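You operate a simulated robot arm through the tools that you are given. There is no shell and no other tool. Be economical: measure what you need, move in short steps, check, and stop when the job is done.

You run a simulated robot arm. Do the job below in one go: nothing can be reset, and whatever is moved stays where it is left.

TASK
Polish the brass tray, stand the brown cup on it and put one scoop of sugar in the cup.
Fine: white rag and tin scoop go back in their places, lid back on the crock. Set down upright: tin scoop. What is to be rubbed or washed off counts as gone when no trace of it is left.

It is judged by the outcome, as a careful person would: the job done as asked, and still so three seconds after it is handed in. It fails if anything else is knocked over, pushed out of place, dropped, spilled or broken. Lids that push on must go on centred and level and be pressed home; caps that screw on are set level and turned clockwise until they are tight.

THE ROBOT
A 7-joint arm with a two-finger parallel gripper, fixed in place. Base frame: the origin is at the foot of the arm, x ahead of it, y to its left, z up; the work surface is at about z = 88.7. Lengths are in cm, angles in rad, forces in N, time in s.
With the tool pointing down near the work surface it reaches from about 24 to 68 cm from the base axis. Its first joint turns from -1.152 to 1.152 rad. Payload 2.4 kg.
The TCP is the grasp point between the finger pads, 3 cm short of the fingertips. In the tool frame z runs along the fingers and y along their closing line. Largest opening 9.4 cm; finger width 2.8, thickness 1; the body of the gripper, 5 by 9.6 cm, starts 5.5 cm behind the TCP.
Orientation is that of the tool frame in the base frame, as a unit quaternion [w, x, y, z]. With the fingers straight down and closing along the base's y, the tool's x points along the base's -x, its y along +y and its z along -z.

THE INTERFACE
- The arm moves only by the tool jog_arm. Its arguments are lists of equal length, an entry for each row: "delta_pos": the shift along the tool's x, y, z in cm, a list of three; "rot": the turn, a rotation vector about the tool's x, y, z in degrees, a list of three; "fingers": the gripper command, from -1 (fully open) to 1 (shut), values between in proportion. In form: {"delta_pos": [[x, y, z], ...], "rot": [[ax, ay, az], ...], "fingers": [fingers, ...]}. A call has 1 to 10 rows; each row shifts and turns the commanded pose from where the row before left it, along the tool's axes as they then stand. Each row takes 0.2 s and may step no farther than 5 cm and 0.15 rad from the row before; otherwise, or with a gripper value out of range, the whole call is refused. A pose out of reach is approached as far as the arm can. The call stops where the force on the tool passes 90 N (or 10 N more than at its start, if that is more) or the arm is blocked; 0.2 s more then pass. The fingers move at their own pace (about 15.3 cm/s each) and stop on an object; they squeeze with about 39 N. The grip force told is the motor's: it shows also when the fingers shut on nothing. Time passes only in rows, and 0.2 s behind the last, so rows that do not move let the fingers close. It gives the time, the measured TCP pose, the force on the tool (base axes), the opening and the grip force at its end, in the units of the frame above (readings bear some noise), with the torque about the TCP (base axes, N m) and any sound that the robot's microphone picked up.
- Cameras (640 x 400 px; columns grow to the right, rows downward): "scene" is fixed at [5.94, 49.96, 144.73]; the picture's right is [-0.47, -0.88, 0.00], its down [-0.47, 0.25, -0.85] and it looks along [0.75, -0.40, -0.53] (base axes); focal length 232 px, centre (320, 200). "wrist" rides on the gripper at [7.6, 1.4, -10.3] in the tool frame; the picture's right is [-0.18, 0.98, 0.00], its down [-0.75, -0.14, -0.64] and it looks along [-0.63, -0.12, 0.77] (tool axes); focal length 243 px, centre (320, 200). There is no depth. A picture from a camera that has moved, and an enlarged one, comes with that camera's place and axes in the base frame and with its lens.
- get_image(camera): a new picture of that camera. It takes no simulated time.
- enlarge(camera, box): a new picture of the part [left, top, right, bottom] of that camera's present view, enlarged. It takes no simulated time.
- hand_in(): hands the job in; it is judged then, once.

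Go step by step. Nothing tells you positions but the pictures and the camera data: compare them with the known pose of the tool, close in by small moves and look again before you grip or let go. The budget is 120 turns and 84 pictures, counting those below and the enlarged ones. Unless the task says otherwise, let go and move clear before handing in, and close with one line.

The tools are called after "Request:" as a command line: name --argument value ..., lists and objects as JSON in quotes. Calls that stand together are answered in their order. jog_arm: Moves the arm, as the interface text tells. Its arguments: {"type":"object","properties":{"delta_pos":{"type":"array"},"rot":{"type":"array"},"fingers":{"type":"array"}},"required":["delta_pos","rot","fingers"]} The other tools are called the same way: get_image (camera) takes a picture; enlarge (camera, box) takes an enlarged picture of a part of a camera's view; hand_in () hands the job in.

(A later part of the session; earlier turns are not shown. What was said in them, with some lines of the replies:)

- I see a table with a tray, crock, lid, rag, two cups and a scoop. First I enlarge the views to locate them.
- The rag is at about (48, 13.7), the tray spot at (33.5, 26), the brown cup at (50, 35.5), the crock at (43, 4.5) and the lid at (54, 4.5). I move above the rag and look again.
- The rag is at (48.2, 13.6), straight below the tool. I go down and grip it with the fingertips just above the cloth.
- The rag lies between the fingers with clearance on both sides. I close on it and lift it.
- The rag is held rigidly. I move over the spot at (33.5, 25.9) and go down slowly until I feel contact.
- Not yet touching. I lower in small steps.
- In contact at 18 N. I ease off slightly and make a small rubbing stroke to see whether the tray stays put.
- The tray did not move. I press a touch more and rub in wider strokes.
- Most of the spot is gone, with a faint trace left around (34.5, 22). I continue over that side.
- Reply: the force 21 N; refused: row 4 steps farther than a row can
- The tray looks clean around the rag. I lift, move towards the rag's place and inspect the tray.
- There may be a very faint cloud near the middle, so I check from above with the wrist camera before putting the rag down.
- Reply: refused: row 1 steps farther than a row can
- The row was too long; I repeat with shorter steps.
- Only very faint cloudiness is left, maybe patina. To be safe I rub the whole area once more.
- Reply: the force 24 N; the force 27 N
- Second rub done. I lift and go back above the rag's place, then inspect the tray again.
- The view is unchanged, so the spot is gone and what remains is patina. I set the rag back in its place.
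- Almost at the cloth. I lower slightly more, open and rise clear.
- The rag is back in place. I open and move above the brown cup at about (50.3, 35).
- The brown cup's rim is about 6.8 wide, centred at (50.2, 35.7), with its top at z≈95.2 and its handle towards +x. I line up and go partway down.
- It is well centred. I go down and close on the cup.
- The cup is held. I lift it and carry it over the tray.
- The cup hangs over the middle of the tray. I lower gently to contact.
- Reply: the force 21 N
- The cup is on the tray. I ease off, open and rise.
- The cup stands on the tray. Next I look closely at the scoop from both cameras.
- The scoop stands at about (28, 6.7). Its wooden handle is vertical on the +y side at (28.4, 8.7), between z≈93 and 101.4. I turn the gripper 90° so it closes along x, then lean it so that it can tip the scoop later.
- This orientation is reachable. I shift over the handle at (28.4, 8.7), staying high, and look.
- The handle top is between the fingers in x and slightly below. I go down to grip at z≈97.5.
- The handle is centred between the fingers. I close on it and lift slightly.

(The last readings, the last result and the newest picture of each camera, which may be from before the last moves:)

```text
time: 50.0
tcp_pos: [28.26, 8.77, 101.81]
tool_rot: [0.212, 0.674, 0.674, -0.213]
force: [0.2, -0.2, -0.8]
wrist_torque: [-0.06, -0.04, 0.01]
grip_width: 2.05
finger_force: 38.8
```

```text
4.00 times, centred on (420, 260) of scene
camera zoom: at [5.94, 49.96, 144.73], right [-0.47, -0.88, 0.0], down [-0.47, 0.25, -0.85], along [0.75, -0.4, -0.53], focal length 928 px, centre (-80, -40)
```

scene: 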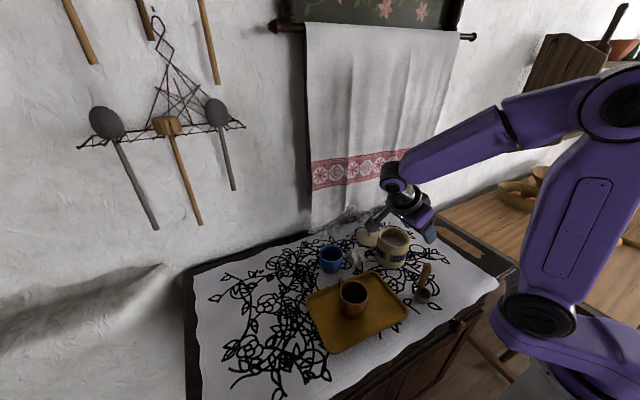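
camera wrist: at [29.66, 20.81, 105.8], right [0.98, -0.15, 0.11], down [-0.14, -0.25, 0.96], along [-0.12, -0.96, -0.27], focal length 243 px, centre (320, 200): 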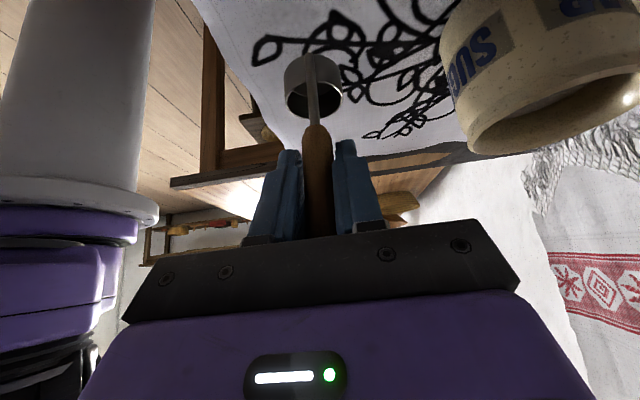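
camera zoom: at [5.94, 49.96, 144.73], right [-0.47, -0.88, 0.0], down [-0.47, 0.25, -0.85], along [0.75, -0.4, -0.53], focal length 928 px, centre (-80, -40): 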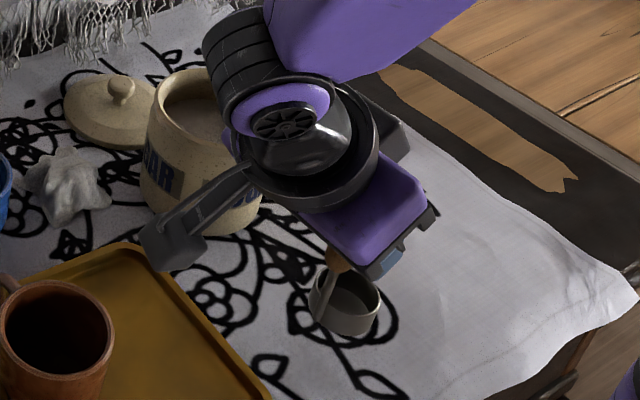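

The scoop is held upright, its bottom 9 below the TCP. I lift it over the crock at (42.7, 4.6) and turn the tool vertical, so the scoop tips 35°, to see the sugar level.

Request:
jog_arm --delta_pos '[[-2.35, 0, -3.36], [-2.35, 0, -3.36], [-1.13, 3.6, 0.79], [-1.13, 3.6, 0.79], [-1.13, 3.6, 0.79], [-1.13, 3.6, 0.79], [0, 0, 0]]' --rot '[[0, 0, 0], [0, 0, 0], [0, 0, 0], [0, 0, 0], [0, 0, 0], [0, 0, 0], [0, 0, 0]]' --fingers '[1, 1, 1, 1, 1, 1, 1]'

Request:
jog_arm --delta_pos '[[0, 0, 0], [0, 0, 0], [0, 0, 0], [0, 0, 0], [0, 0, 0]]' --rot '[[0, 7, 0], [0, 7, 0], [0, 7, 0], [0, 7, 0], [0, 7, 0]]' --fingers '[1, 1, 1, 1, 1]'

Request:
get_image --camera "wrist"

Request:
enlarge --camera "scene" --box '[340, 190, 440, 280]'

```text
time: 51.6
tcp_pos: [42.73, 3.08, 109.91]
tool_rot: [0.213, 0.674, 0.675, -0.212]
force: [-0.6, 0.3, -0.5]
wrist_torque: [-0.02, -0.01, 0.01]
grip_width: 2.07
finger_force: 39.2
```

```text
time: 52.8
tcp_pos: [42.7, 3.13, 109.88]
tool_rot: [-0.001, 0.708, 0.707, 0.001]
force: [0.0, -0.1, -0.6]
wrist_torque: [-0.02, 0.03, -0.02]
grip_width: 2.07
finger_force: 38.5
```

```text
47 pictures are left
camera wrist: at [43.99, 10.77, 120.24], right [0.98, -0.18, 0.0], down [-0.14, -0.75, 0.64], along [-0.12, -0.63, -0.77], focal length 243 px, centre (320, 200)
```

wrist: 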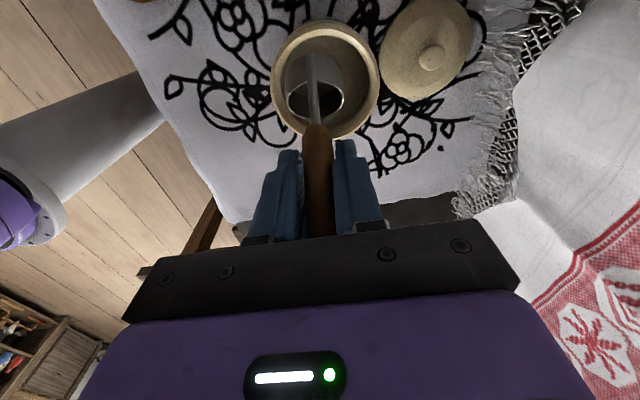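

```text
4.44 times, centred on (390, 235) of scene
camera zoom: at [5.94, 49.96, 144.73], right [-0.47, -0.88, 0.0], down [-0.47, 0.25, -0.85], along [0.75, -0.4, -0.53], focal length 1031 px, centre (9, 44)
```

zoom: 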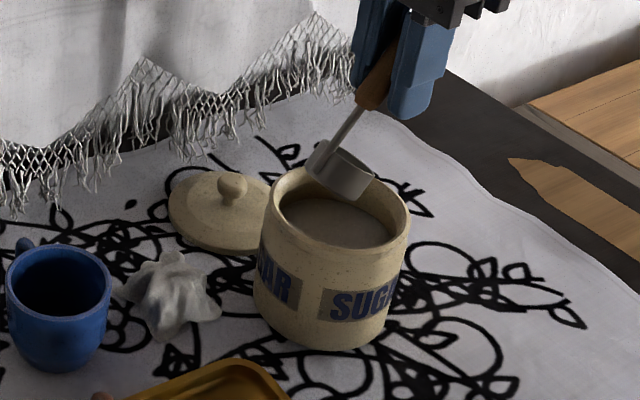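

The crock is centred at about (43.2, 4.8), with its rim at z≈97.3 and the sugar at about z 95. I dip the tipped scoop near the +y wall, then roll it level while sweeping towards -y.

Request:
jog_arm --delta_pos '[[0.1, 0.5, 3], [0, 0, 2], [0, 0, 1], [0, 0, 0.6], [0, 0, 0.6], [0, 0, 0.5], [0, 0, 0]]' --rot '[[0, 0, 0], [0, 0, 0], [0, 0, 0], [0, 0, 0], [0, 0, 0], [0, 0, 0], [0, 0, 0]]' --fingers '[1, 1, 1, 1, 1, 1, 1]'

Request:
get_image --camera "wrist"

Request:
enlarge --camera "scene" --box '[340, 190, 440, 280]'

```text
time: 54.4
tcp_pos: [43.17, 3.28, 102.23]
tool_rot: [0.001, 0.707, 0.707, 0.0]
force: [-0.9, 0.1, -1.1]
wrist_torque: [-0.02, -0.03, 0.01]
grip_width: 2.05
finger_force: 39.0
```

```text
45 pictures are left
camera wrist: at [44.48, 10.89, 112.49], right [0.98, -0.18, 0.0], down [-0.14, -0.75, 0.64], along [-0.12, -0.63, -0.77], focal length 243 px, centre (320, 200)
```

wrist: 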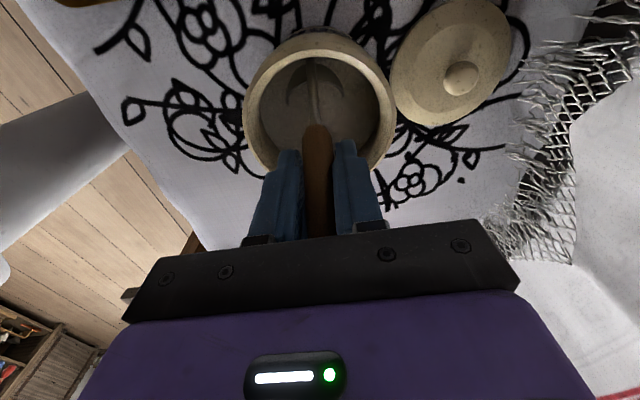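

```text
4.44 times, centred on (390, 235) of scene
camera zoom: at [5.95, 49.96, 144.73], right [-0.47, -0.88, 0.0], down [-0.47, 0.25, -0.85], along [0.75, -0.4, -0.53], focal length 1031 px, centre (9, 44)
```

zoom: 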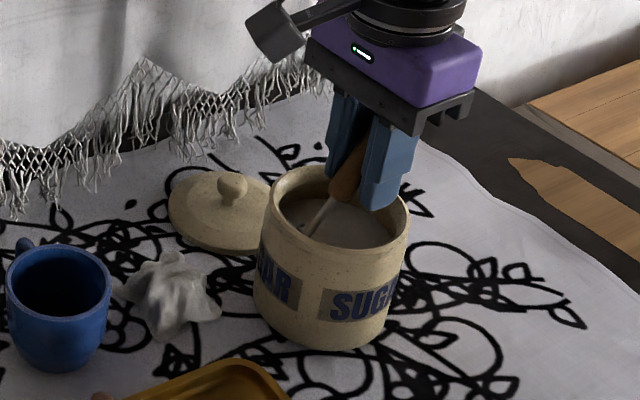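

The scoop is buried in sugar without any force. Now I roll it level while sweeping.

Request:
jog_arm --delta_pos '[[0.414, 0, 0.086], [0.42, 0, 0.05], [0.423, 0, 0.013], [0.422, 0, -0.024], [0.418, 0, -0.061], [0.412, 0, -0.097], [0.402, 0, -0.133], [0, 0, 0]]' --rot '[[0, -5, 0], [0, -5, 0], [0, -5, 0], [0, -5, 0], [0, -5, 0], [0, -5, 0], [0, -5, 0], [0, 0, 0]]' --fingers '[1, 1, 1, 1, 1, 1, 1, 1]'

Request:
get_image --camera "wrist"

```text
time: 56.2
tcp_pos: [43.16, 6.08, 101.66]
tool_rot: [0.213, 0.674, 0.674, -0.213]
force: [0.6, 0.0, -1.4]
wrist_torque: [-0.02, -0.01, -0.01]
grip_width: 2.06
finger_force: 38.6
```

```text
43 pictures are left
camera wrist: at [44.49, 18.26, 105.65], right [0.98, -0.15, 0.11], down [-0.14, -0.25, 0.96], along [-0.12, -0.96, -0.26], focal length 243 px, centre (320, 200)
```

wrist: 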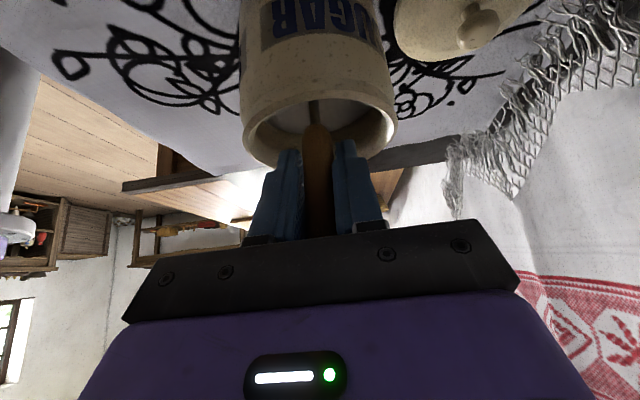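

The scoop is level. I lift it slowly straight up and look while it is still over the crock.

Request:
jog_arm --delta_pos '[[-0.29, 0, -0.41], [-0.46, 0, -0.66], [-0.57, 0, -0.82], [-0.57, 0, -0.82], [-0.57, 0, -0.82], [-0.57, 0, -0.82], [0, 0, 0], [0, 0, 0]]' --rot '[[0, 0, 0], [0, 0, 0], [0, 0, 0], [0, 0, 0], [0, 0, 0], [0, 0, 0], [0, 0, 0], [0, 0, 0]]' --fingers '[1, 1, 1, 1, 1, 1, 1, 1]'

Request:
enlarge --camera "scene" --box '[350, 200, 430, 270]'

```text
time: 58.0
tcp_pos: [43.09, 6.2, 106.9]
tool_rot: [0.213, 0.674, 0.674, -0.213]
force: [-0.2, 0.6, -1.2]
wrist_torque: [0.02, -0.02, 0.04]
grip_width: 2.07
finger_force: 39.2
```

```text
5.71 times, centred on (390, 235) of scene
camera zoom: at [5.95, 49.96, 144.73], right [-0.47, -0.88, 0.0], down [-0.47, 0.25, -0.85], along [0.75, -0.4, -0.53], focal length 1325 px, centre (-80, 0)
```

zoom: 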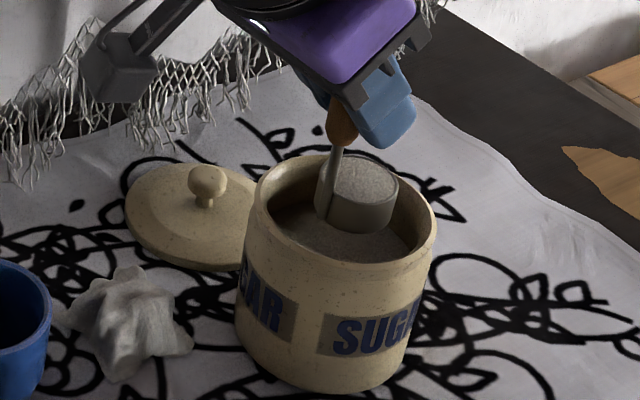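

The scoop is full and level. I lift it a bit more and carry it smoothly over to the brown cup.

Request:
jog_arm --delta_pos '[[-0.3, 0, -0.4], [-0.45, 0, -0.65], [-0.45, 0, -0.65], [-0.12, 0, -0.17], [0, 0, 0]]' --rot '[[0, 0, 0], [0, 0, 0], [0, 0, 0], [0, 0, 0], [0, 0, 0]]' --fingers '[1, 1, 1, 1, 1]'

Request:
jog_arm --delta_pos '[[0.794, -0.331, -0.557], [1.589, -0.662, -1.113], [2.383, -0.993, -1.67], [2.383, -0.993, -1.67], [2.383, -0.993, -1.67], [2.383, -0.993, -1.67], [2.383, -0.993, -1.67], [2.383, -0.993, -1.67], [1.589, -0.662, -1.113], [0.794, -0.331, -0.557]]' --rot '[[0, 0, 0], [0, 0, 0], [0, 0, 0], [0, 0, 0], [0, 0, 0], [0, 0, 0], [0, 0, 0], [0, 0, 0], [0, 0, 0], [0, 0, 0]]' --fingers '[1, 1, 1, 1, 1, 1, 1, 1, 1, 1]'

Request:
jog_arm --delta_pos '[[0, 0, 0], [0, 0, 0], [0, 0, 0], [0, 0, 0], [0, 0, 0]]' --rot '[[1.43, 0, 2.05], [2.87, 0, 4.1], [2.87, 0, 4.1], [1.43, 0, 2.05], [0, 0, 0]]' --fingers '[1, 1, 1, 1, 1]'

Request:
enlarge --camera "scene" --box '[290, 210, 450, 350]'

Request:
get_image --camera "wrist"

```text
time: 59.2
tcp_pos: [42.99, 6.09, 109.22]
tool_rot: [0.212, 0.675, 0.674, -0.213]
force: [0.9, 0.1, -0.9]
wrist_torque: [-0.03, 0.01, 0.02]
grip_width: 2.05
finger_force: 38.9
```

```text
time: 61.4
tcp_pos: [35.13, 29.38, 109.24]
tool_rot: [0.213, 0.674, 0.674, -0.213]
force: [-0.2, -1.1, -1.8]
wrist_torque: [0.02, -0.02, 0.01]
grip_width: 2.04
finger_force: 38.6
```

```text
time: 62.6
tcp_pos: [35.16, 29.27, 109.12]
tool_rot: [0.183, 0.757, 0.581, -0.238]
force: [0.1, 0.5, -0.5]
wrist_torque: [-0.01, 0.01, 0.02]
grip_width: 2.06
finger_force: 38.5
```

```text
2.86 times, centred on (370, 280) of scene
camera zoom: at [5.95, 49.96, 144.73], right [-0.47, -0.88, 0.0], down [-0.47, 0.25, -0.85], along [0.75, -0.4, -0.53], focal length 663 px, centre (177, -29)
```

zoom: 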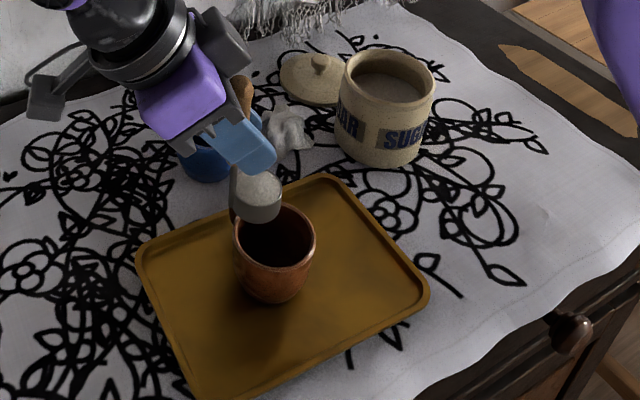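

```text
40 pictures are left
camera wrist: at [39.66, 40.72, 113.29], right [0.91, -0.4, 0.11], down [-0.2, -0.2, 0.96], along [-0.36, -0.89, -0.27], focal length 243 px, centre (320, 200)
```

wrist: 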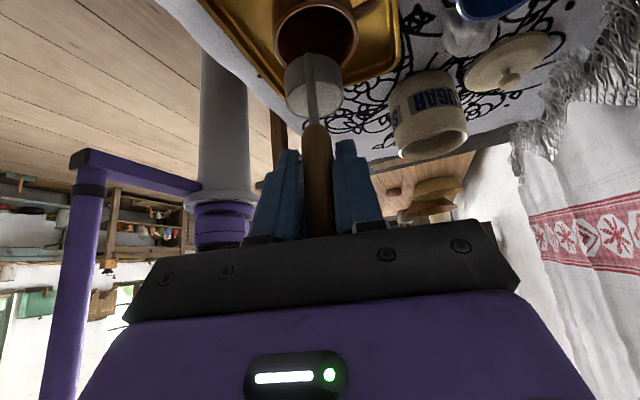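

The full scoop is just above the cup, with its lip over the cup's middle. I lower it and start tipping about the lip.

Request:
jog_arm --delta_pos '[[0.5, 0, 0.7], [0.95, 0, 1.38], [0.5, 0, 0.7], [0, 0, 0], [-1.149, 0, 0.171], [-1.149, 0, 0.171], [-1.149, 0, 0.171], [0, 0, 0]]' --rot '[[0, 0, 0], [0, 0, 0], [0, 0, 0], [0, 0, 0], [0, 8.3, 0], [0, 8.3, 0], [0, 8.3, 0], [0, 0, 0]]' --fingers '[1, 1, 1, 1, 1, 1, 1, 1]'

Request:
enlarge --camera "scene" --box '[310, 240, 410, 320]'

```text
time: 64.4
tcp_pos: [34.35, 26.2, 106.87]
tool_rot: [0.052, 0.79, 0.606, -0.07]
force: [0.7, 0.0, -1.0]
wrist_torque: [0.03, 0.0, -0.01]
grip_width: 2.08
finger_force: 38.7
```

```text
5.00 times, centred on (360, 280) of scene
camera zoom: at [5.94, 49.96, 144.73], right [-0.47, -0.88, 0.0], down [-0.47, 0.25, -0.85], along [0.75, -0.4, -0.53], focal length 1160 px, centre (120, -200)
```

zoom: 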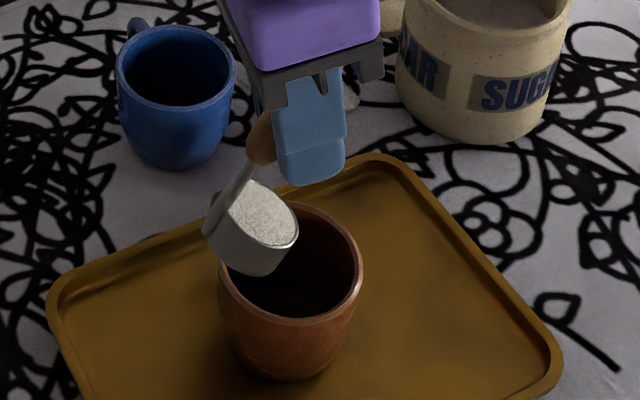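

The sugar is still in the scoop and the lip is about 1 cm to the -x side. I correct that and keep tipping.

Request:
jog_arm --delta_pos '[[0, 0.7, 0], [-1.149, 0, 0.171], [-1.149, 0, 0.171], [-1.149, 0, 0.171], [-1.149, 0, 0.171], [0, 0, 0], [0, 0, 0]]' --rot '[[0, 0, 0], [0, 8.3, 0], [0, 8.3, 0], [0, 8.3, 0], [0, 8.3, 0], [0, 0, 0], [0, 0, 0]]' --fingers '[1, 1, 1, 1, 1, 1, 1]'

Request:
enlarge --camera "scene" --box '[310, 240, 410, 320]'

```text
time: 66.0
tcp_pos: [33.72, 21.73, 106.09]
tool_rot: [-0.122, 0.777, 0.597, 0.159]
force: [1.2, 0.0, -0.4]
wrist_torque: [-0.02, 0.03, 0.03]
grip_width: 2.05
finger_force: 38.5
```

```text
5.00 times, centred on (360, 280) of scene
camera zoom: at [5.95, 49.96, 144.73], right [-0.47, -0.88, 0.0], down [-0.47, 0.25, -0.85], along [0.75, -0.4, -0.53], focal length 1160 px, centre (120, -200)
```

zoom: 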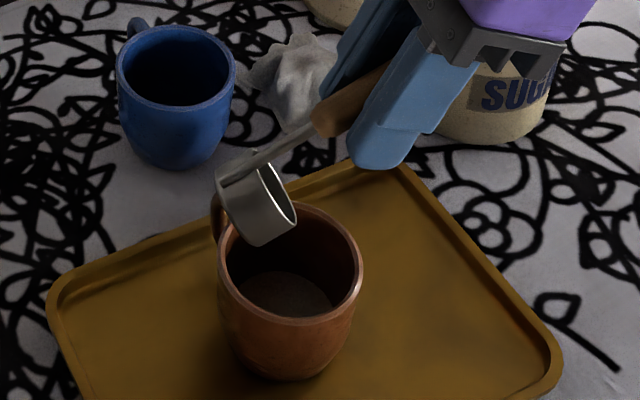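

The sugar has dropped into the cup. I tip further to be sure the scoop is empty.

Request:
jog_arm --delta_pos '[[-1.149, 0, 0.171], [-1.149, 0, 0.171], [-1.149, 0, 0.171], [-1.149, 0, 0.171], [-1.149, 0, 0.171], [0, 0, 0], [0, 0, 0]]' --rot '[[0, 8.3, 0], [0, 8.3, 0], [0, 8.3, 0], [0, 8.3, 0], [0, 8.3, 0], [0, 0, 0], [0, 0, 0]]' --fingers '[1, 1, 1, 1, 1, 1, 1]'

Request:
enlarge --camera "scene" --box '[310, 240, 410, 320]'

Request:
get_image --camera "scene"

```text
time: 67.6
tcp_pos: [32.85, 17.99, 101.8]
tool_rot: [-0.325, 0.67, 0.514, 0.425]
force: [0.0, -0.1, -0.1]
wrist_torque: [-0.08, 0.01, 0.03]
grip_width: 2.04
finger_force: 39.3
```

```text
5.00 times, centred on (360, 280) of scene
camera zoom: at [5.95, 49.96, 144.73], right [-0.47, -0.88, 0.0], down [-0.47, 0.25, -0.85], along [0.75, -0.4, -0.53], focal length 1160 px, centre (120, -200)
```

zoom: 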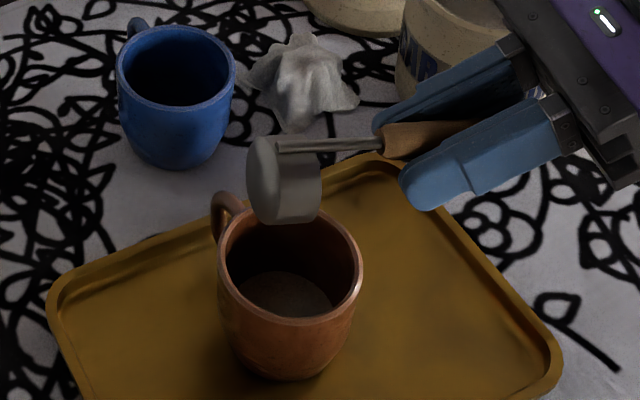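

```text
36 pictures are left
```

scene: 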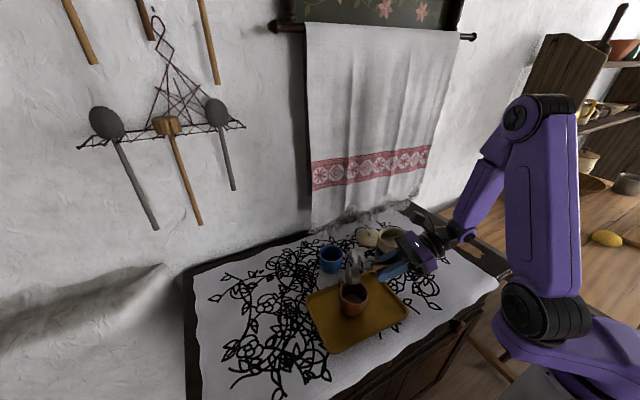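

I tip two more steps, then reverse back to upright.

Request:
jog_arm --delta_pos '[[-1.149, 0, 0.171], [-1.149, 0, 0.171], [0, 0, 0], [0, 0, 0], [1.161, 0, 0], [1.161, 0, 0], [1.161, 0, 0], [1.161, 0, 0], [1.161, 0, 0], [1.161, 0, 0]]' --rot '[[0, 8.3, 0], [0, 8.3, 0], [0, 0, 0], [0, 0, 0], [0, -8.3, 0], [0, -8.3, 0], [0, -8.3, 0], [0, -8.3, 0], [0, -8.3, 0], [0, -8.3, 0]]' --fingers '[1, 1, 1, 1, 1, 1, 1, 1, 1, 1]'

Request:
enlarge --camera "scene" --box '[310, 240, 410, 320]'

```text
time: 69.8
tcp_pos: [33.66, 20.73, 105.43]
tool_rot: [-0.163, 0.764, 0.586, 0.215]
force: [0.3, 0.0, -0.7]
wrist_torque: [-0.07, 0.03, 0.02]
grip_width: 2.05
finger_force: 39.3
```

```text
5.00 times, centred on (360, 280) of scene
camera zoom: at [5.95, 49.96, 144.73], right [-0.47, -0.88, 0.0], down [-0.47, 0.25, -0.85], along [0.75, -0.4, -0.53], focal length 1160 px, centre (120, -200)
```

zoom: 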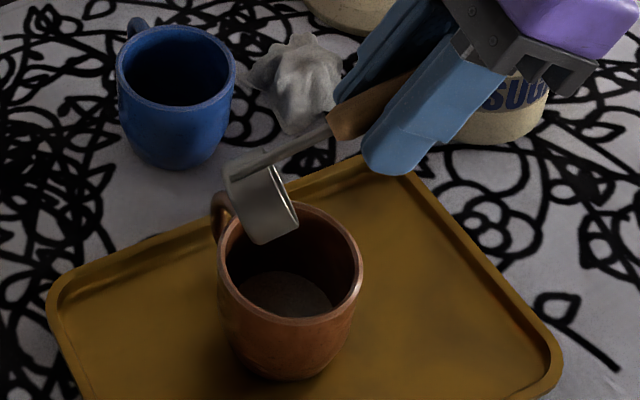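

The scoop is empty and no grains are visible outside. I bring it upright, lift and undo the yaw.

Request:
jog_arm --delta_pos '[[1.161, 0, 0], [1.161, 0, 0], [1.161, 0, 0], [1.161, 0, 0], [1.161, 0, 0], [1.161, 0, 0], [1.161, 0, 0], [1.161, 0, 0], [-1.15, 0, -1.64], [-1.15, 0, -1.64]]' --rot '[[0, -8.3, 0], [0, -8.3, 0], [0, -8.3, 0], [0, -8.3, 0], [0, -8.3, 0], [0, -8.3, 0], [0, -8.3, 0], [0, -8.3, 0], [0, 0, 0], [0, 0, 0]]' --fingers '[1, 1, 1, 1, 1, 1, 1, 1, 1, 1]'

Request:
jog_arm --delta_pos '[[0, 0, 0], [0, 0, 0], [0, 0, 0]]' --rot '[[-4.3, 0, -6.15], [-4.3, 0, -6.15], [0, 0, 0]]' --fingers '[1, 1, 1]'

Request:
enlarge --camera "scene" --box '[290, 210, 450, 350]'

```text
time: 72.0
tcp_pos: [35.91, 29.2, 109.8]
tool_rot: [0.183, 0.757, 0.58, -0.238]
force: [-0.5, -0.1, -0.5]
wrist_torque: [0.01, -0.02, 0.01]
grip_width: 2.06
finger_force: 38.9
```

```text
time: 72.8
tcp_pos: [35.83, 29.28, 109.78]
tool_rot: [0.213, 0.674, 0.675, -0.212]
force: [0.2, 1.1, -1.7]
wrist_torque: [0.02, 0.02, -0.04]
grip_width: 2.05
finger_force: 39.4
```

```text
2.86 times, centred on (370, 280) of scene
camera zoom: at [5.94, 49.96, 144.73], right [-0.47, -0.88, 0.0], down [-0.47, 0.25, -0.85], along [0.75, -0.4, -0.53], focal length 663 px, centre (177, -29)
```

zoom: 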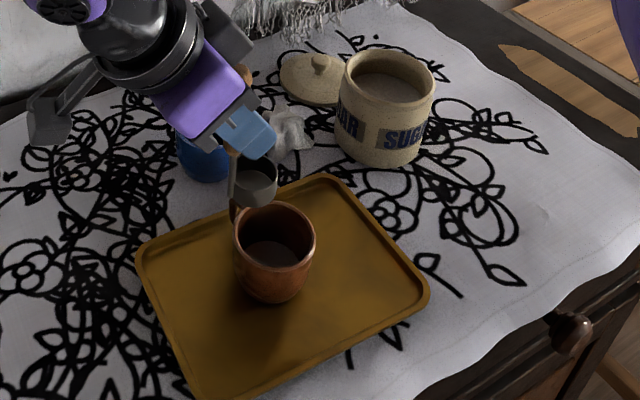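

Scoop empty and upright. I carry it back above its place.

Request:
jog_arm --delta_pos '[[-3.37, -1.5, 2.36], [-3.37, -1.5, 2.36], [-3.37, -1.5, 2.36], [-3.37, -1.5, 2.36], [-3.37, -1.5, 2.36], [2.1, 0, 2.99], [2.1, 0, 2.99], [1.15, 0, 1.64], [0.86, 0, 1.23], [0, 0, 0]]' --rot '[[0, 0, 0], [0, 0, 0], [0, 0, 0], [0, 0, 0], [0, 0, 0], [0, 0, 0], [0, 0, 0], [0, 0, 0], [0, 0, 0], [0, 0, 0]]' --fingers '[1, 1, 1, 1, 1, 1, 1, 1, 1, 1]'

Request:
enlarge --camera "scene" --box '[370, 210, 470, 310]'

Request:
get_image --camera "wrist"

```text
time: 75.0
tcp_pos: [28.43, 8.66, 98.94]
tool_rot: [0.213, 0.675, 0.674, -0.213]
force: [-0.2, -0.1, -1.3]
wrist_torque: [0.03, -0.01, -0.01]
grip_width: 2.05
finger_force: 39.4
```

```text
4.00 times, centred on (420, 260) of scene
camera zoom: at [5.95, 49.96, 144.73], right [-0.47, -0.88, 0.0], down [-0.47, 0.25, -0.85], along [0.75, -0.4, -0.53], focal length 928 px, centre (-80, -40)
```

zoom: 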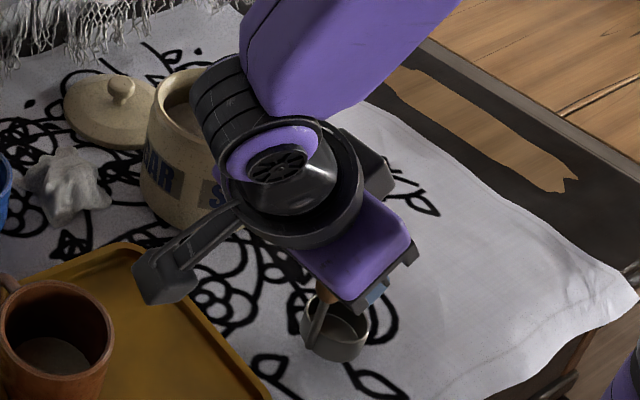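

```text
32 pictures are left
camera wrist: at [29.74, 20.8, 103.0], right [0.98, -0.15, 0.11], down [-0.14, -0.25, 0.96], along [-0.12, -0.96, -0.27], focal length 243 px, centre (320, 200)
```

wrist: 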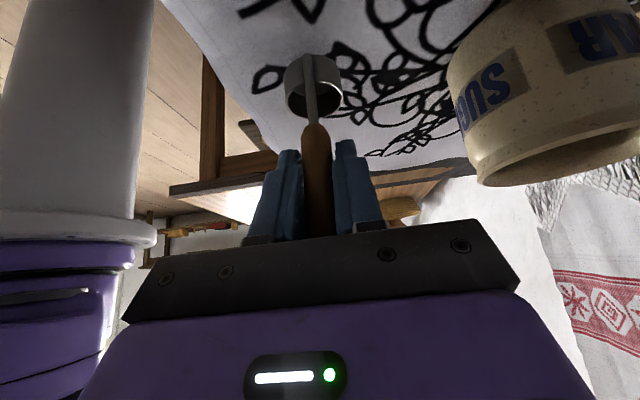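

It hangs just over its place. I lower it to contact in small steps.

Request:
jog_arm --delta_pos '[[0.34, -0.1, 0.49], [0.17, 0, 0.25], [0.086, 0, 0.123], [0.057, 0, 0.082], [0, 0, 0]]' --rot '[[0, 0, 0], [0, 0, 0], [0, 0, 0], [0, 0, 0], [0, 0, 0]]' --fingers '[1, 1, 1, 1, 1]'

```text
time: 76.2
tcp_pos: [28.24, 8.58, 97.79]
tool_rot: [0.214, 0.674, 0.674, -0.212]
force: [2.3, 2.8, 13.4]
wrist_torque: [0.14, 0.06, -0.02]
grip_width: 2.02
finger_force: 38.8
```

It touches the cloth. I open and look before moving away.

Request:
jog_arm --delta_pos '[[-0.03, 0, -0.04], [0, 0, 0], [0, 0, 0]]' --rot '[[0, 0, 0], [0, 0, 0], [0, 0, 0]]' --fingers '[1, -0.2, -0.2]'

Request:
jog_arm --delta_pos '[[-0.86, 0, -1.23], [-2.2, 0, -3.14], [-2.2, 0, -3.14], [-2.2, 0, -3.14], [0, 0, 0]]' --rot '[[0, 0, 0], [0, 0, 0], [0, 0, 0], [0, 0, 0], [0, 0, 0]]' --fingers '[-0.2, -0.2, -0.2, -0.2, -0.2]'

Request:
enlarge --camera "scene" --box '[390, 250, 450, 310]'

```text
time: 77.0
tcp_pos: [28.3, 8.57, 97.81]
tool_rot: [0.213, 0.674, 0.674, -0.213]
force: [-0.7, -0.3, 0.7]
wrist_torque: [0.02, 0.01, 0.03]
grip_width: 5.64
finger_force: 0.0
```

```text
time: 78.2
tcp_pos: [28.14, 8.64, 110.92]
tool_rot: [0.212, 0.675, 0.674, -0.213]
force: [-0.4, 0.2, 0.3]
wrist_torque: [0.01, 0.03, -0.01]
grip_width: 5.64
finger_force: 0.1
```

```text
6.67 times, centred on (420, 280) of scene
camera zoom: at [5.94, 49.96, 144.73], right [-0.47, -0.88, 0.0], down [-0.47, 0.25, -0.85], along [0.75, -0.4, -0.53], focal length 1546 px, centre (-347, -333)
```

zoom: 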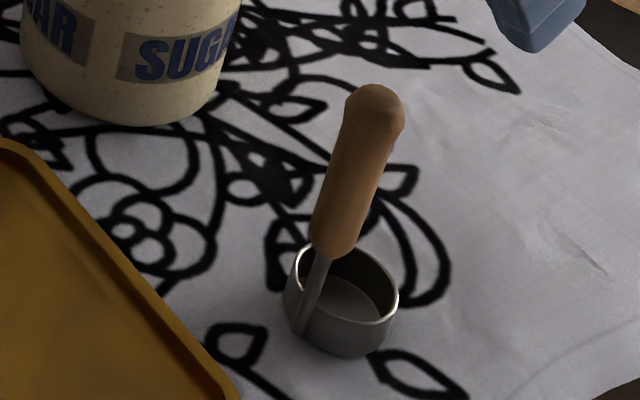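

The scoop stands back in its place. Now the lid: I turn the tool vertical and move above it to measure.

Request:
jog_arm --delta_pos '[[0, 0, 0], [0, 0, 0], [0, 0, 0], [0, 0, 0], [0, 0, 0]]' --rot '[[0, 7, 0], [0, 7, 0], [0, 7, 0], [0, 7, 0], [0, 7, 0]]' --fingers '[-0.2, -0.2, -0.2, -0.2, -0.2]'

Request:
jog_arm --delta_pos '[[-0.7, 4.3, 0.3], [-0.7, 4.3, 0.3], [-0.7, 4.3, 0.3], [-0.7, 4.3, 0.3], [-0.7, 4.3, 0.3], [-0.6, 4.3, 0.3], [0, 0, 0]]' --rot '[[0, 0, 0], [0, 0, 0], [0, 0, 0], [0, 0, 0], [0, 0, 0], [0, 0, 0], [0, 0, 0]]' --fingers '[-0.2, -0.2, -0.2, -0.2, -0.2, -0.2, -0.2]'

Request:
get_image --camera "wrist"

Request:
enlarge --camera "scene" --box '[340, 200, 420, 270]'

```text
time: 79.4
tcp_pos: [28.18, 8.62, 110.79]
tool_rot: [0.0, 0.707, 0.707, 0.001]
force: [-0.5, -0.1, -0.1]
wrist_torque: [0.03, 0.02, -0.02]
grip_width: 5.62
finger_force: 0.1
```

```text
time: 81.0
tcp_pos: [54.11, 4.5, 109.14]
tool_rot: [0.0, 0.707, 0.707, 0.0]
force: [0.0, 0.2, -0.3]
wrist_torque: [0.0, 0.02, -0.03]
grip_width: 5.66
finger_force: 0.0
```

```text
30 pictures are left
camera wrist: at [55.47, 12.09, 119.35], right [0.98, -0.18, 0.0], down [-0.14, -0.75, 0.64], along [-0.12, -0.63, -0.77], focal length 243 px, centre (320, 200)
```

wrist: 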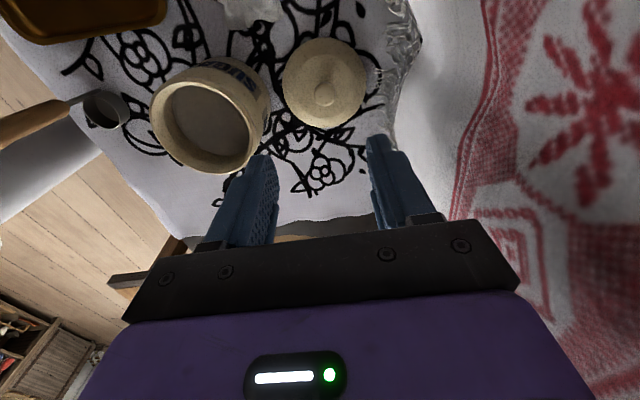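

```text
5.71 times, centred on (380, 235) of scene
camera zoom: at [5.95, 49.96, 144.73], right [-0.47, -0.88, 0.0], down [-0.47, 0.25, -0.85], along [0.75, -0.4, -0.53], focal length 1325 px, centre (-23, 0)
```

zoom: 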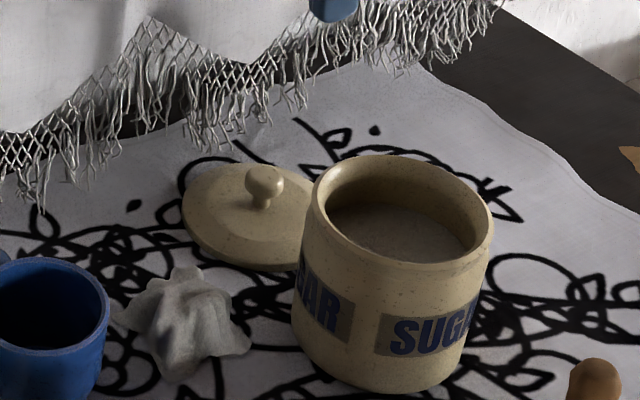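

The lid is about 9.6 wide with its knob near (54.3, 4.3). I go closer and refine.

Request:
jog_arm --delta_pos '[[0, 0.2, 4], [0, 0, 4], [0, 0, 2], [0, 0, 0]]' --rot '[[0, 0, 0], [0, 0, 0], [0, 0, 0], [0, 0, 0]]' --fingers '[-0.2, -0.2, -0.2, -0.2]'

Request:
get_image --camera "wrist"

Request:
enlarge --camera "scene" --box '[340, 200, 420, 270]'

```text
time: 82.0
tcp_pos: [54.23, 4.6, 99.04]
tool_rot: [0.0, 0.707, 0.707, 0.001]
force: [-1.1, -0.6, 0.1]
wrist_torque: [0.0, 0.02, 0.0]
grip_width: 5.63
finger_force: 0.0
```

```text
28 pictures are left
camera wrist: at [55.63, 12.2, 109.37], right [0.98, -0.18, 0.0], down [-0.14, -0.75, 0.64], along [-0.12, -0.63, -0.77], focal length 243 px, centre (320, 200)
```

wrist: 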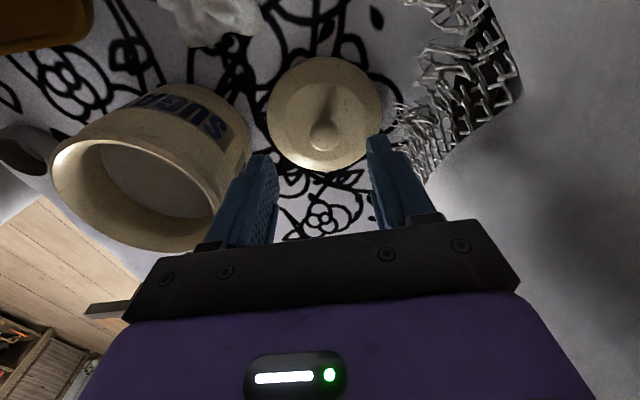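

```text
5.71 times, centred on (380, 235) of scene
camera zoom: at [5.94, 49.96, 144.73], right [-0.47, -0.88, 0.0], down [-0.47, 0.25, -0.85], along [0.75, -0.4, -0.53], focal length 1325 px, centre (-23, 0)
```

zoom: 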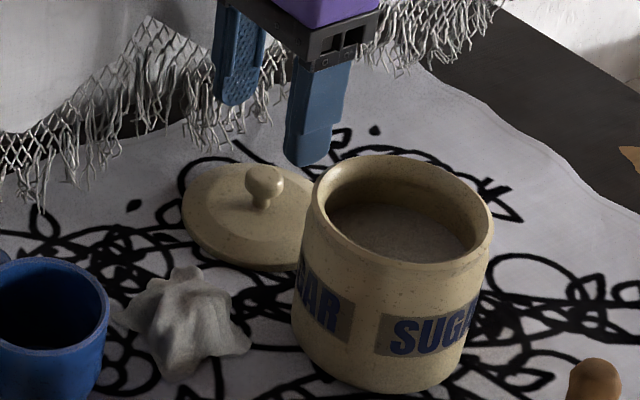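

The lid's centre works out at (54.45, 4.15), with the knob top at about z 92.3. I line up over the knob and go down.

Request:
jog_arm --delta_pos '[[-0.45, 0.2, 2], [0, 0, 2], [0, 0, 1], [0, 0, 0]]' --rot '[[0, 0, 0], [0, 0, 0], [0, 0, 0], [0, 0, 0]]' --fingers '[0.1, 0.1, 0.1, 0.1]'

Request:
get_image --camera "wrist"

Request:
enlarge --camera "scene" --box '[340, 200, 420, 270]'

```text
time: 83.0
tcp_pos: [54.47, 4.08, 94.06]
tool_rot: [0.001, 0.707, 0.707, 0.0]
force: [0.9, -0.8, -0.3]
wrist_torque: [0.06, 0.02, 0.0]
grip_width: 4.23
finger_force: 0.1
```

```text
26 pictures are left
camera wrist: at [55.89, 11.67, 104.37], right [0.98, -0.18, 0.0], down [-0.14, -0.75, 0.64], along [-0.12, -0.63, -0.77], focal length 243 px, centre (320, 200)
```

wrist: 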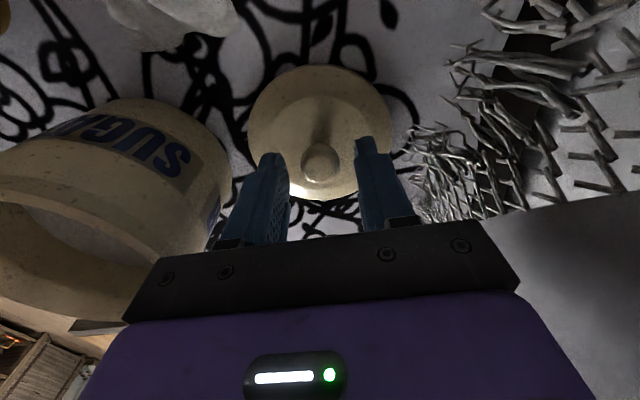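

```text
5.71 times, centred on (380, 235) of scene
camera zoom: at [5.94, 49.96, 144.73], right [-0.47, -0.88, 0.0], down [-0.47, 0.25, -0.85], along [0.75, -0.4, -0.53], focal length 1325 px, centre (-23, 0)
```

zoom: 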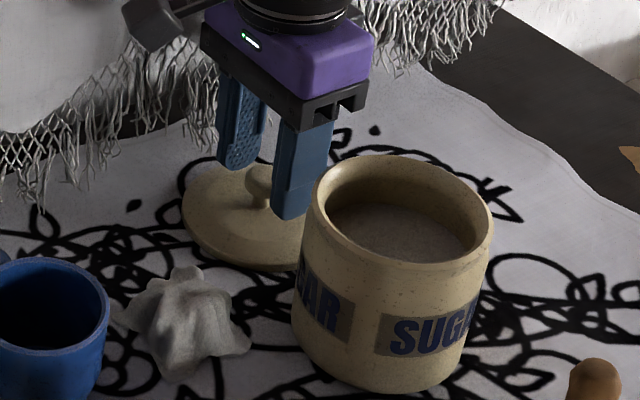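

The knob is between the fingertips. I shift +0.2 in y, lower slightly and close.

Request:
jog_arm --delta_pos '[[0.2, 0, 0.25], [0, 0, 0.2], [0, 0, 0], [0, 0, 0]]' --rot '[[0, 0, 0], [0, 0, 0], [0, 0, 0], [0, 0, 0]]' --fingers '[0.1, 0.1, 0.1, 0.1]'

Request:
jog_arm --delta_pos '[[0, 0, 0], [0, 0, 0], [0, 0, 0]]' --rot '[[0, 0, 0], [0, 0, 0], [0, 0, 0]]' --fingers '[0.4, 1, 1]'

Request:
get_image --camera "wrist"

```text
time: 84.0
tcp_pos: [54.55, 4.15, 93.63]
tool_rot: [-0.001, 0.707, 0.707, 0.0]
force: [0.8, -0.8, -0.8]
wrist_torque: [0.01, 0.03, 0.02]
grip_width: 4.21
finger_force: 0.0
```

```text
time: 84.8
tcp_pos: [54.44, 4.38, 93.64]
tool_rot: [0.001, 0.707, 0.707, -0.001]
force: [1.0, 0.1, 1.1]
wrist_torque: [-0.02, 0.04, 0.0]
grip_width: 2.27
finger_force: 39.7
```

```text
24 pictures are left
camera wrist: at [55.86, 11.88, 103.94], right [0.98, -0.18, 0.0], down [-0.14, -0.75, 0.64], along [-0.12, -0.63, -0.77], focal length 243 px, centre (320, 200)
```

wrist: 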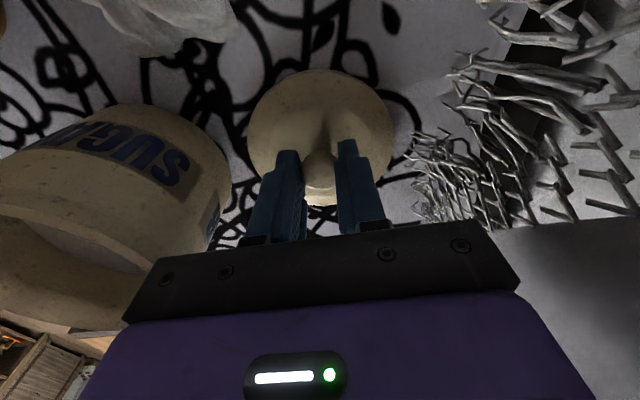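

The knob is gripped. I lift straight up and check that the lid hangs level.

Request:
jog_arm --delta_pos '[[0, 0, -1], [0, 0, -2], [0, 0, -3], [0, 0, -3], [0, 0, -3], [0, 0, 0]]' --rot '[[0, 0, 0], [0, 0, 0], [0, 0, 0], [0, 0, 0], [0, 0, 0], [0, 0, 0]]' --fingers '[1, 1, 1, 1, 1, 1]'

Request:
get_image --camera "wrist"

Request:
enlarge --camera "scene" --box '[340, 180, 440, 270]'

```text
time: 86.2
tcp_pos: [54.4, 4.31, 105.62]
tool_rot: [-0.001, 0.707, 0.707, 0.001]
force: [0.1, -0.2, -1.0]
wrist_torque: [0.02, 0.01, -0.01]
grip_width: 2.31
finger_force: 38.9
```

```text
23 pictures are left
camera wrist: at [55.79, 11.94, 115.92], right [0.98, -0.18, 0.0], down [-0.14, -0.75, 0.64], along [-0.12, -0.63, -0.77], focal length 243 px, centre (320, 200)
```

wrist: 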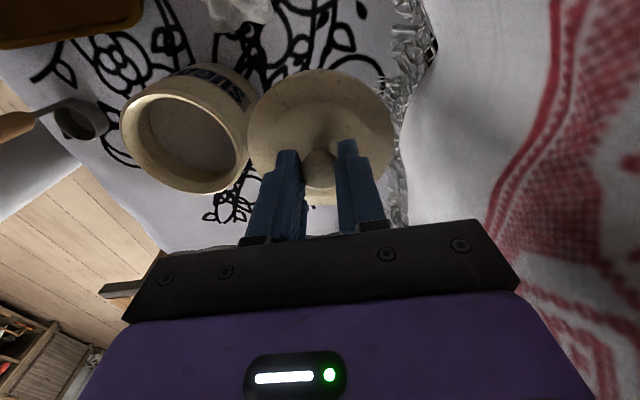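

```text
4.44 times, centred on (390, 225) of scene
camera zoom: at [5.94, 49.96, 144.73], right [-0.47, -0.88, 0.0], down [-0.47, 0.25, -0.85], along [0.75, -0.4, -0.53], focal length 1031 px, centre (9, 89)
```

zoom: 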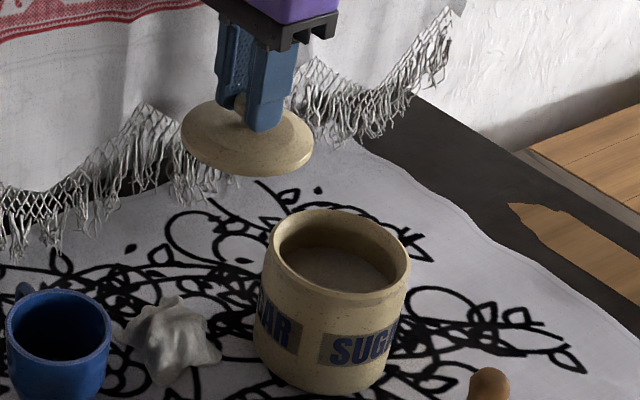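

The lid hangs level. I move it over the crock centre at (43.4, 4.7).

Request:
jog_arm --delta_pos '[[0.1, -3.0, 0], [0.1, -3.2, 0], [0.1, -3, 0], [0.1, -1.8, 0], [0, 0, 1], [0, 0, 0]]' --rot '[[0, 0, 0], [0, 0, 0], [0, 0, 0], [0, 0, 0], [0, 0, 0], [0, 0, 0]]' --fingers '[1, 1, 1, 1, 1, 1]'

Request:
enlarge --camera "wrist" --box '[220, 30, 420, 180]'

Request:
enlarge --camera "scene" --box '[350, 190, 440, 275]'

```text
time: 87.6
tcp_pos: [43.43, 4.68, 104.55]
tool_rot: [0.0, 0.707, 0.707, 0.0]
force: [-0.4, -0.5, -0.4]
wrist_torque: [-0.03, 0.01, -0.02]
grip_width: 2.29
finger_force: 39.2
```

```text
2.67 times, centred on (320, 105) of wrist
camera zoom: at [44.84, 12.33, 114.91], right [0.98, -0.18, 0.0], down [-0.14, -0.75, 0.64], along [-0.12, -0.63, -0.77], focal length 647 px, centre (320, 453)
```

zoom: 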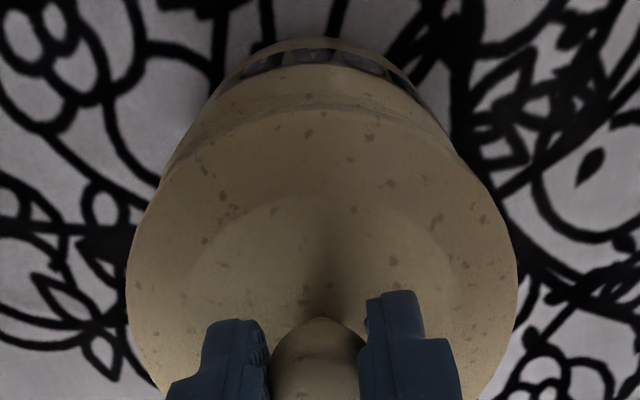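

```text
4.71 times, centred on (395, 232) of scene
camera zoom: at [5.94, 49.96, 144.73], right [-0.47, -0.88, 0.0], down [-0.47, 0.25, -0.85], along [0.75, -0.4, -0.53], focal length 1092 px, centre (-33, 47)
```

zoom: 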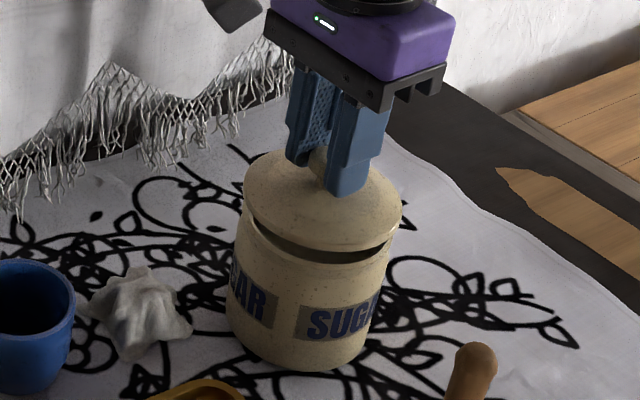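

The lid is nearly aligned. I lower it to just above the rim and check the alignment again.

Request:
jog_arm --delta_pos '[[0, 0, 0.8], [0, 0, 0.7], [0, 0, 0]]' --rot '[[0, 0, 0], [0, 0, 0], [0, 0, 0]]' --fingers '[1, 1, 1]'

Request:
enlarge --camera "wrist" --box '[260, 40, 390, 130]'

Request:
enlarge --camera "scene" --box '[370, 205, 430, 250]'

```text
time: 88.4
tcp_pos: [43.31, 4.85, 103.16]
tool_rot: [0.0, 0.706, 0.708, -0.001]
force: [-8.9, 4.9, 14.9]
wrist_torque: [0.08, 0.31, -0.06]
grip_width: 2.27
finger_force: 39.2
heard: snap
```

```text
4.44 times, centred on (325, 85) of wrist
camera zoom: at [44.74, 12.44, 113.48], right [0.98, -0.18, 0.0], down [-0.14, -0.75, 0.64], along [-0.12, -0.63, -0.77], focal length 1078 px, centre (298, 711)
```

zoom: 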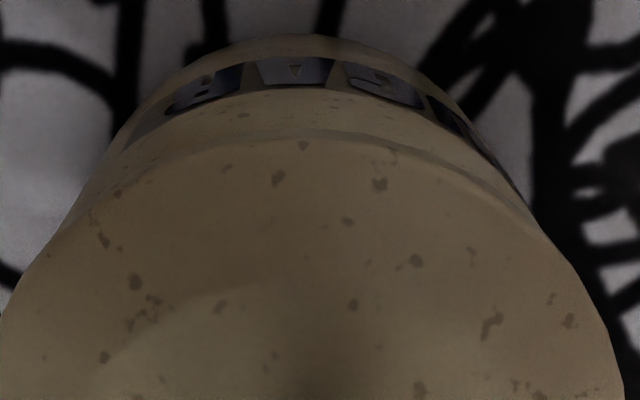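

```text
8.89 times, centred on (400, 228) of scene
camera zoom: at [5.89, 49.97, 144.73], right [-0.47, -0.88, 0.0], down [-0.47, 0.25, -0.85], along [0.75, -0.4, -0.53], focal length 2062 px, centre (-391, -44)
```

zoom: 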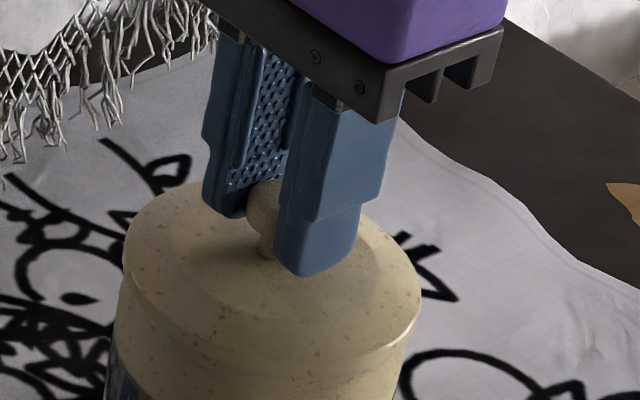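

I heard a snap and the lid appears seated. I relieve the sideways force and press down moderately to make sure it is home.

Request:
jog_arm --delta_pos '[[0.1, -0.15, 0], [0, 0, 0.1], [0, 0, 0.1], [0, 0, 0]]' --rot '[[0, 0, 0], [0, 0, 0], [0, 0, 0], [0, 0, 0]]' --fingers '[1, 1, 1, 1]'

Request:
enlarge --camera "scene" --box '[360, 205, 440, 275]'

```text
time: 89.4
tcp_pos: [43.31, 4.9, 103.1]
tool_rot: [0.002, 0.707, 0.707, 0.002]
force: [-8.8, 3.0, 44.4]
wrist_torque: [-0.01, 0.24, -0.03]
grip_width: 2.27
finger_force: 39.0
```

```text
5.71 times, centred on (400, 240) of scene
camera zoom: at [5.85, 49.97, 144.74], right [-0.47, -0.88, 0.0], down [-0.47, 0.25, -0.85], along [0.75, -0.4, -0.53], focal length 1325 px, centre (-137, -29)
```

zoom: 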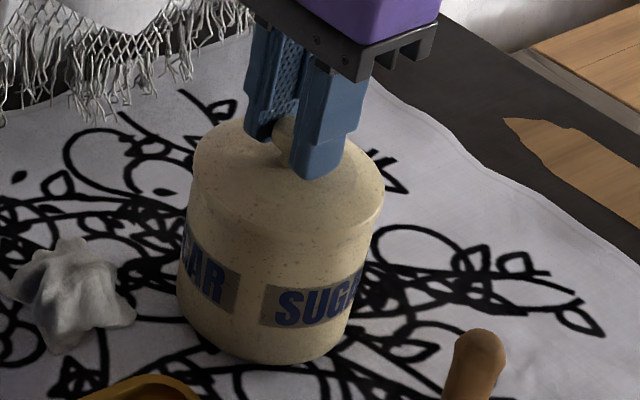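

The lid is rigid under 44 N, flush and level. I relax, open and rise clear.

Request:
jog_arm --delta_pos '[[0, -0.1, -0.15], [0, 0, 0], [0, 0, 0], [0, 0, -2], [0, 0, -4], [0, 0, -4], [0, 0, -4], [0, 0, 0]]' --rot '[[0, 0, 0], [0, 0, 0], [0, 0, 0], [0, 0, 0], [0, 0, 0], [0, 0, 0], [0, 0, 0], [0, 0, 0]]' --fingers '[1, 0.1, 0.1, 0.1, 0.1, 0.1, 0.1, 0.1]'

Request:
enlarge --camera "scene" --box '[260, 210, 450, 360]'

Request:
get_image --camera "wrist"

```text
time: 91.2
tcp_pos: [43.13, 4.81, 116.99]
tool_rot: [0.0, 0.707, 0.707, 0.0]
force: [0.3, -0.3, 0.8]
wrist_torque: [0.0, 0.0, 0.02]
grip_width: 4.21
finger_force: 0.1
```

```text
2.67 times, centred on (355, 285) of scene
camera zoom: at [5.94, 49.96, 144.73], right [-0.47, -0.88, 0.0], down [-0.47, 0.25, -0.85], along [0.75, -0.4, -0.53], focal length 618 px, centre (227, -27)
```

zoom: 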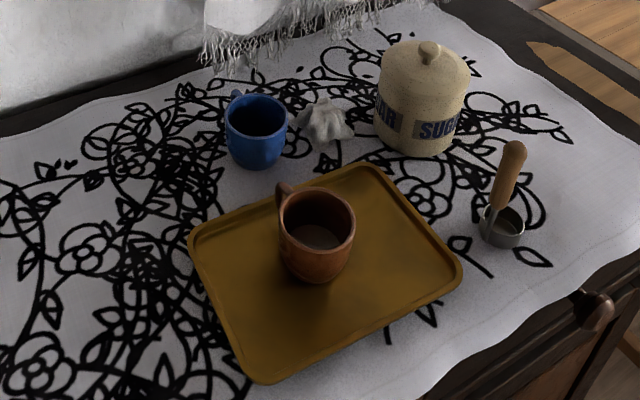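

```text
15 pictures are left
camera wrist: at [44.61, 12.45, 127.41], right [0.98, -0.18, 0.0], down [-0.14, -0.75, 0.64], along [-0.12, -0.63, -0.77], focal length 243 px, centre (320, 200)
```

wrist: 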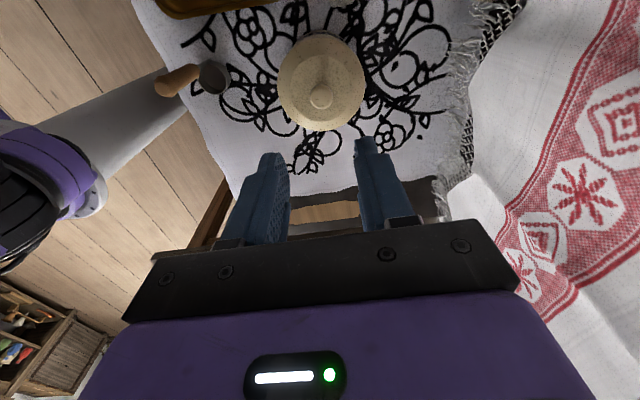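

Everything looks in place. One last close look at the tray, cup and lid before handing in.

Request:
enlarge --camera "scene" --box '[305, 260, 415, 355]'

Request:
enlarge --camera "scene" --box '[360, 210, 430, 270]'

```text
4.21 times, centred on (360, 308) of scene
camera zoom: at [5.94, 49.96, 144.73], right [-0.47, -0.88, 0.0], down [-0.47, 0.25, -0.85], along [0.75, -0.4, -0.53], focal length 977 px, centre (152, -253)
```

zoom: 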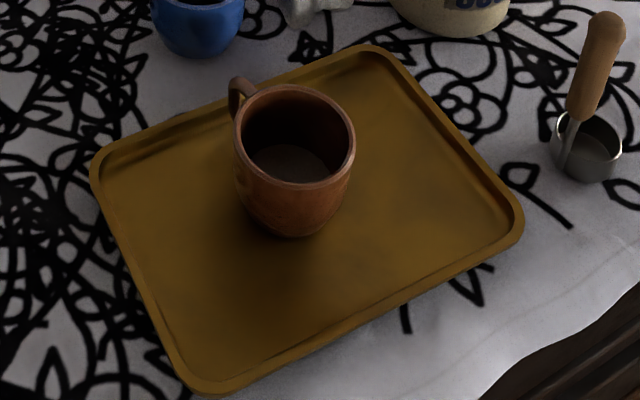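

```text
6.67 times, centred on (395, 240) of scene
camera zoom: at [5.94, 49.96, 144.73], right [-0.47, -0.88, 0.0], down [-0.47, 0.25, -0.85], along [0.75, -0.4, -0.53], focal length 1546 px, centre (-180, -67)
```

zoom: 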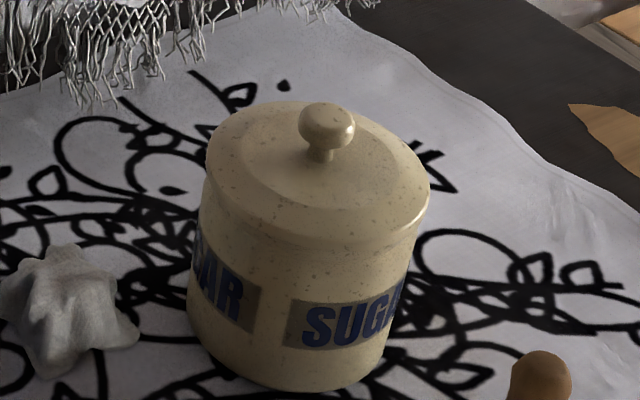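

The tray is clean, the cup with its sugar stands on it, the lid is flush, and the rag and scoop are back in place. I hand it in.

Request:
hand_in

```text
The job is handed in.
```

The job is handed in: the tray is polished, the brown cup stands on it with one scoop of sugar in it, the rag and scoop are back in their places, and the lid is pressed home on the crock.
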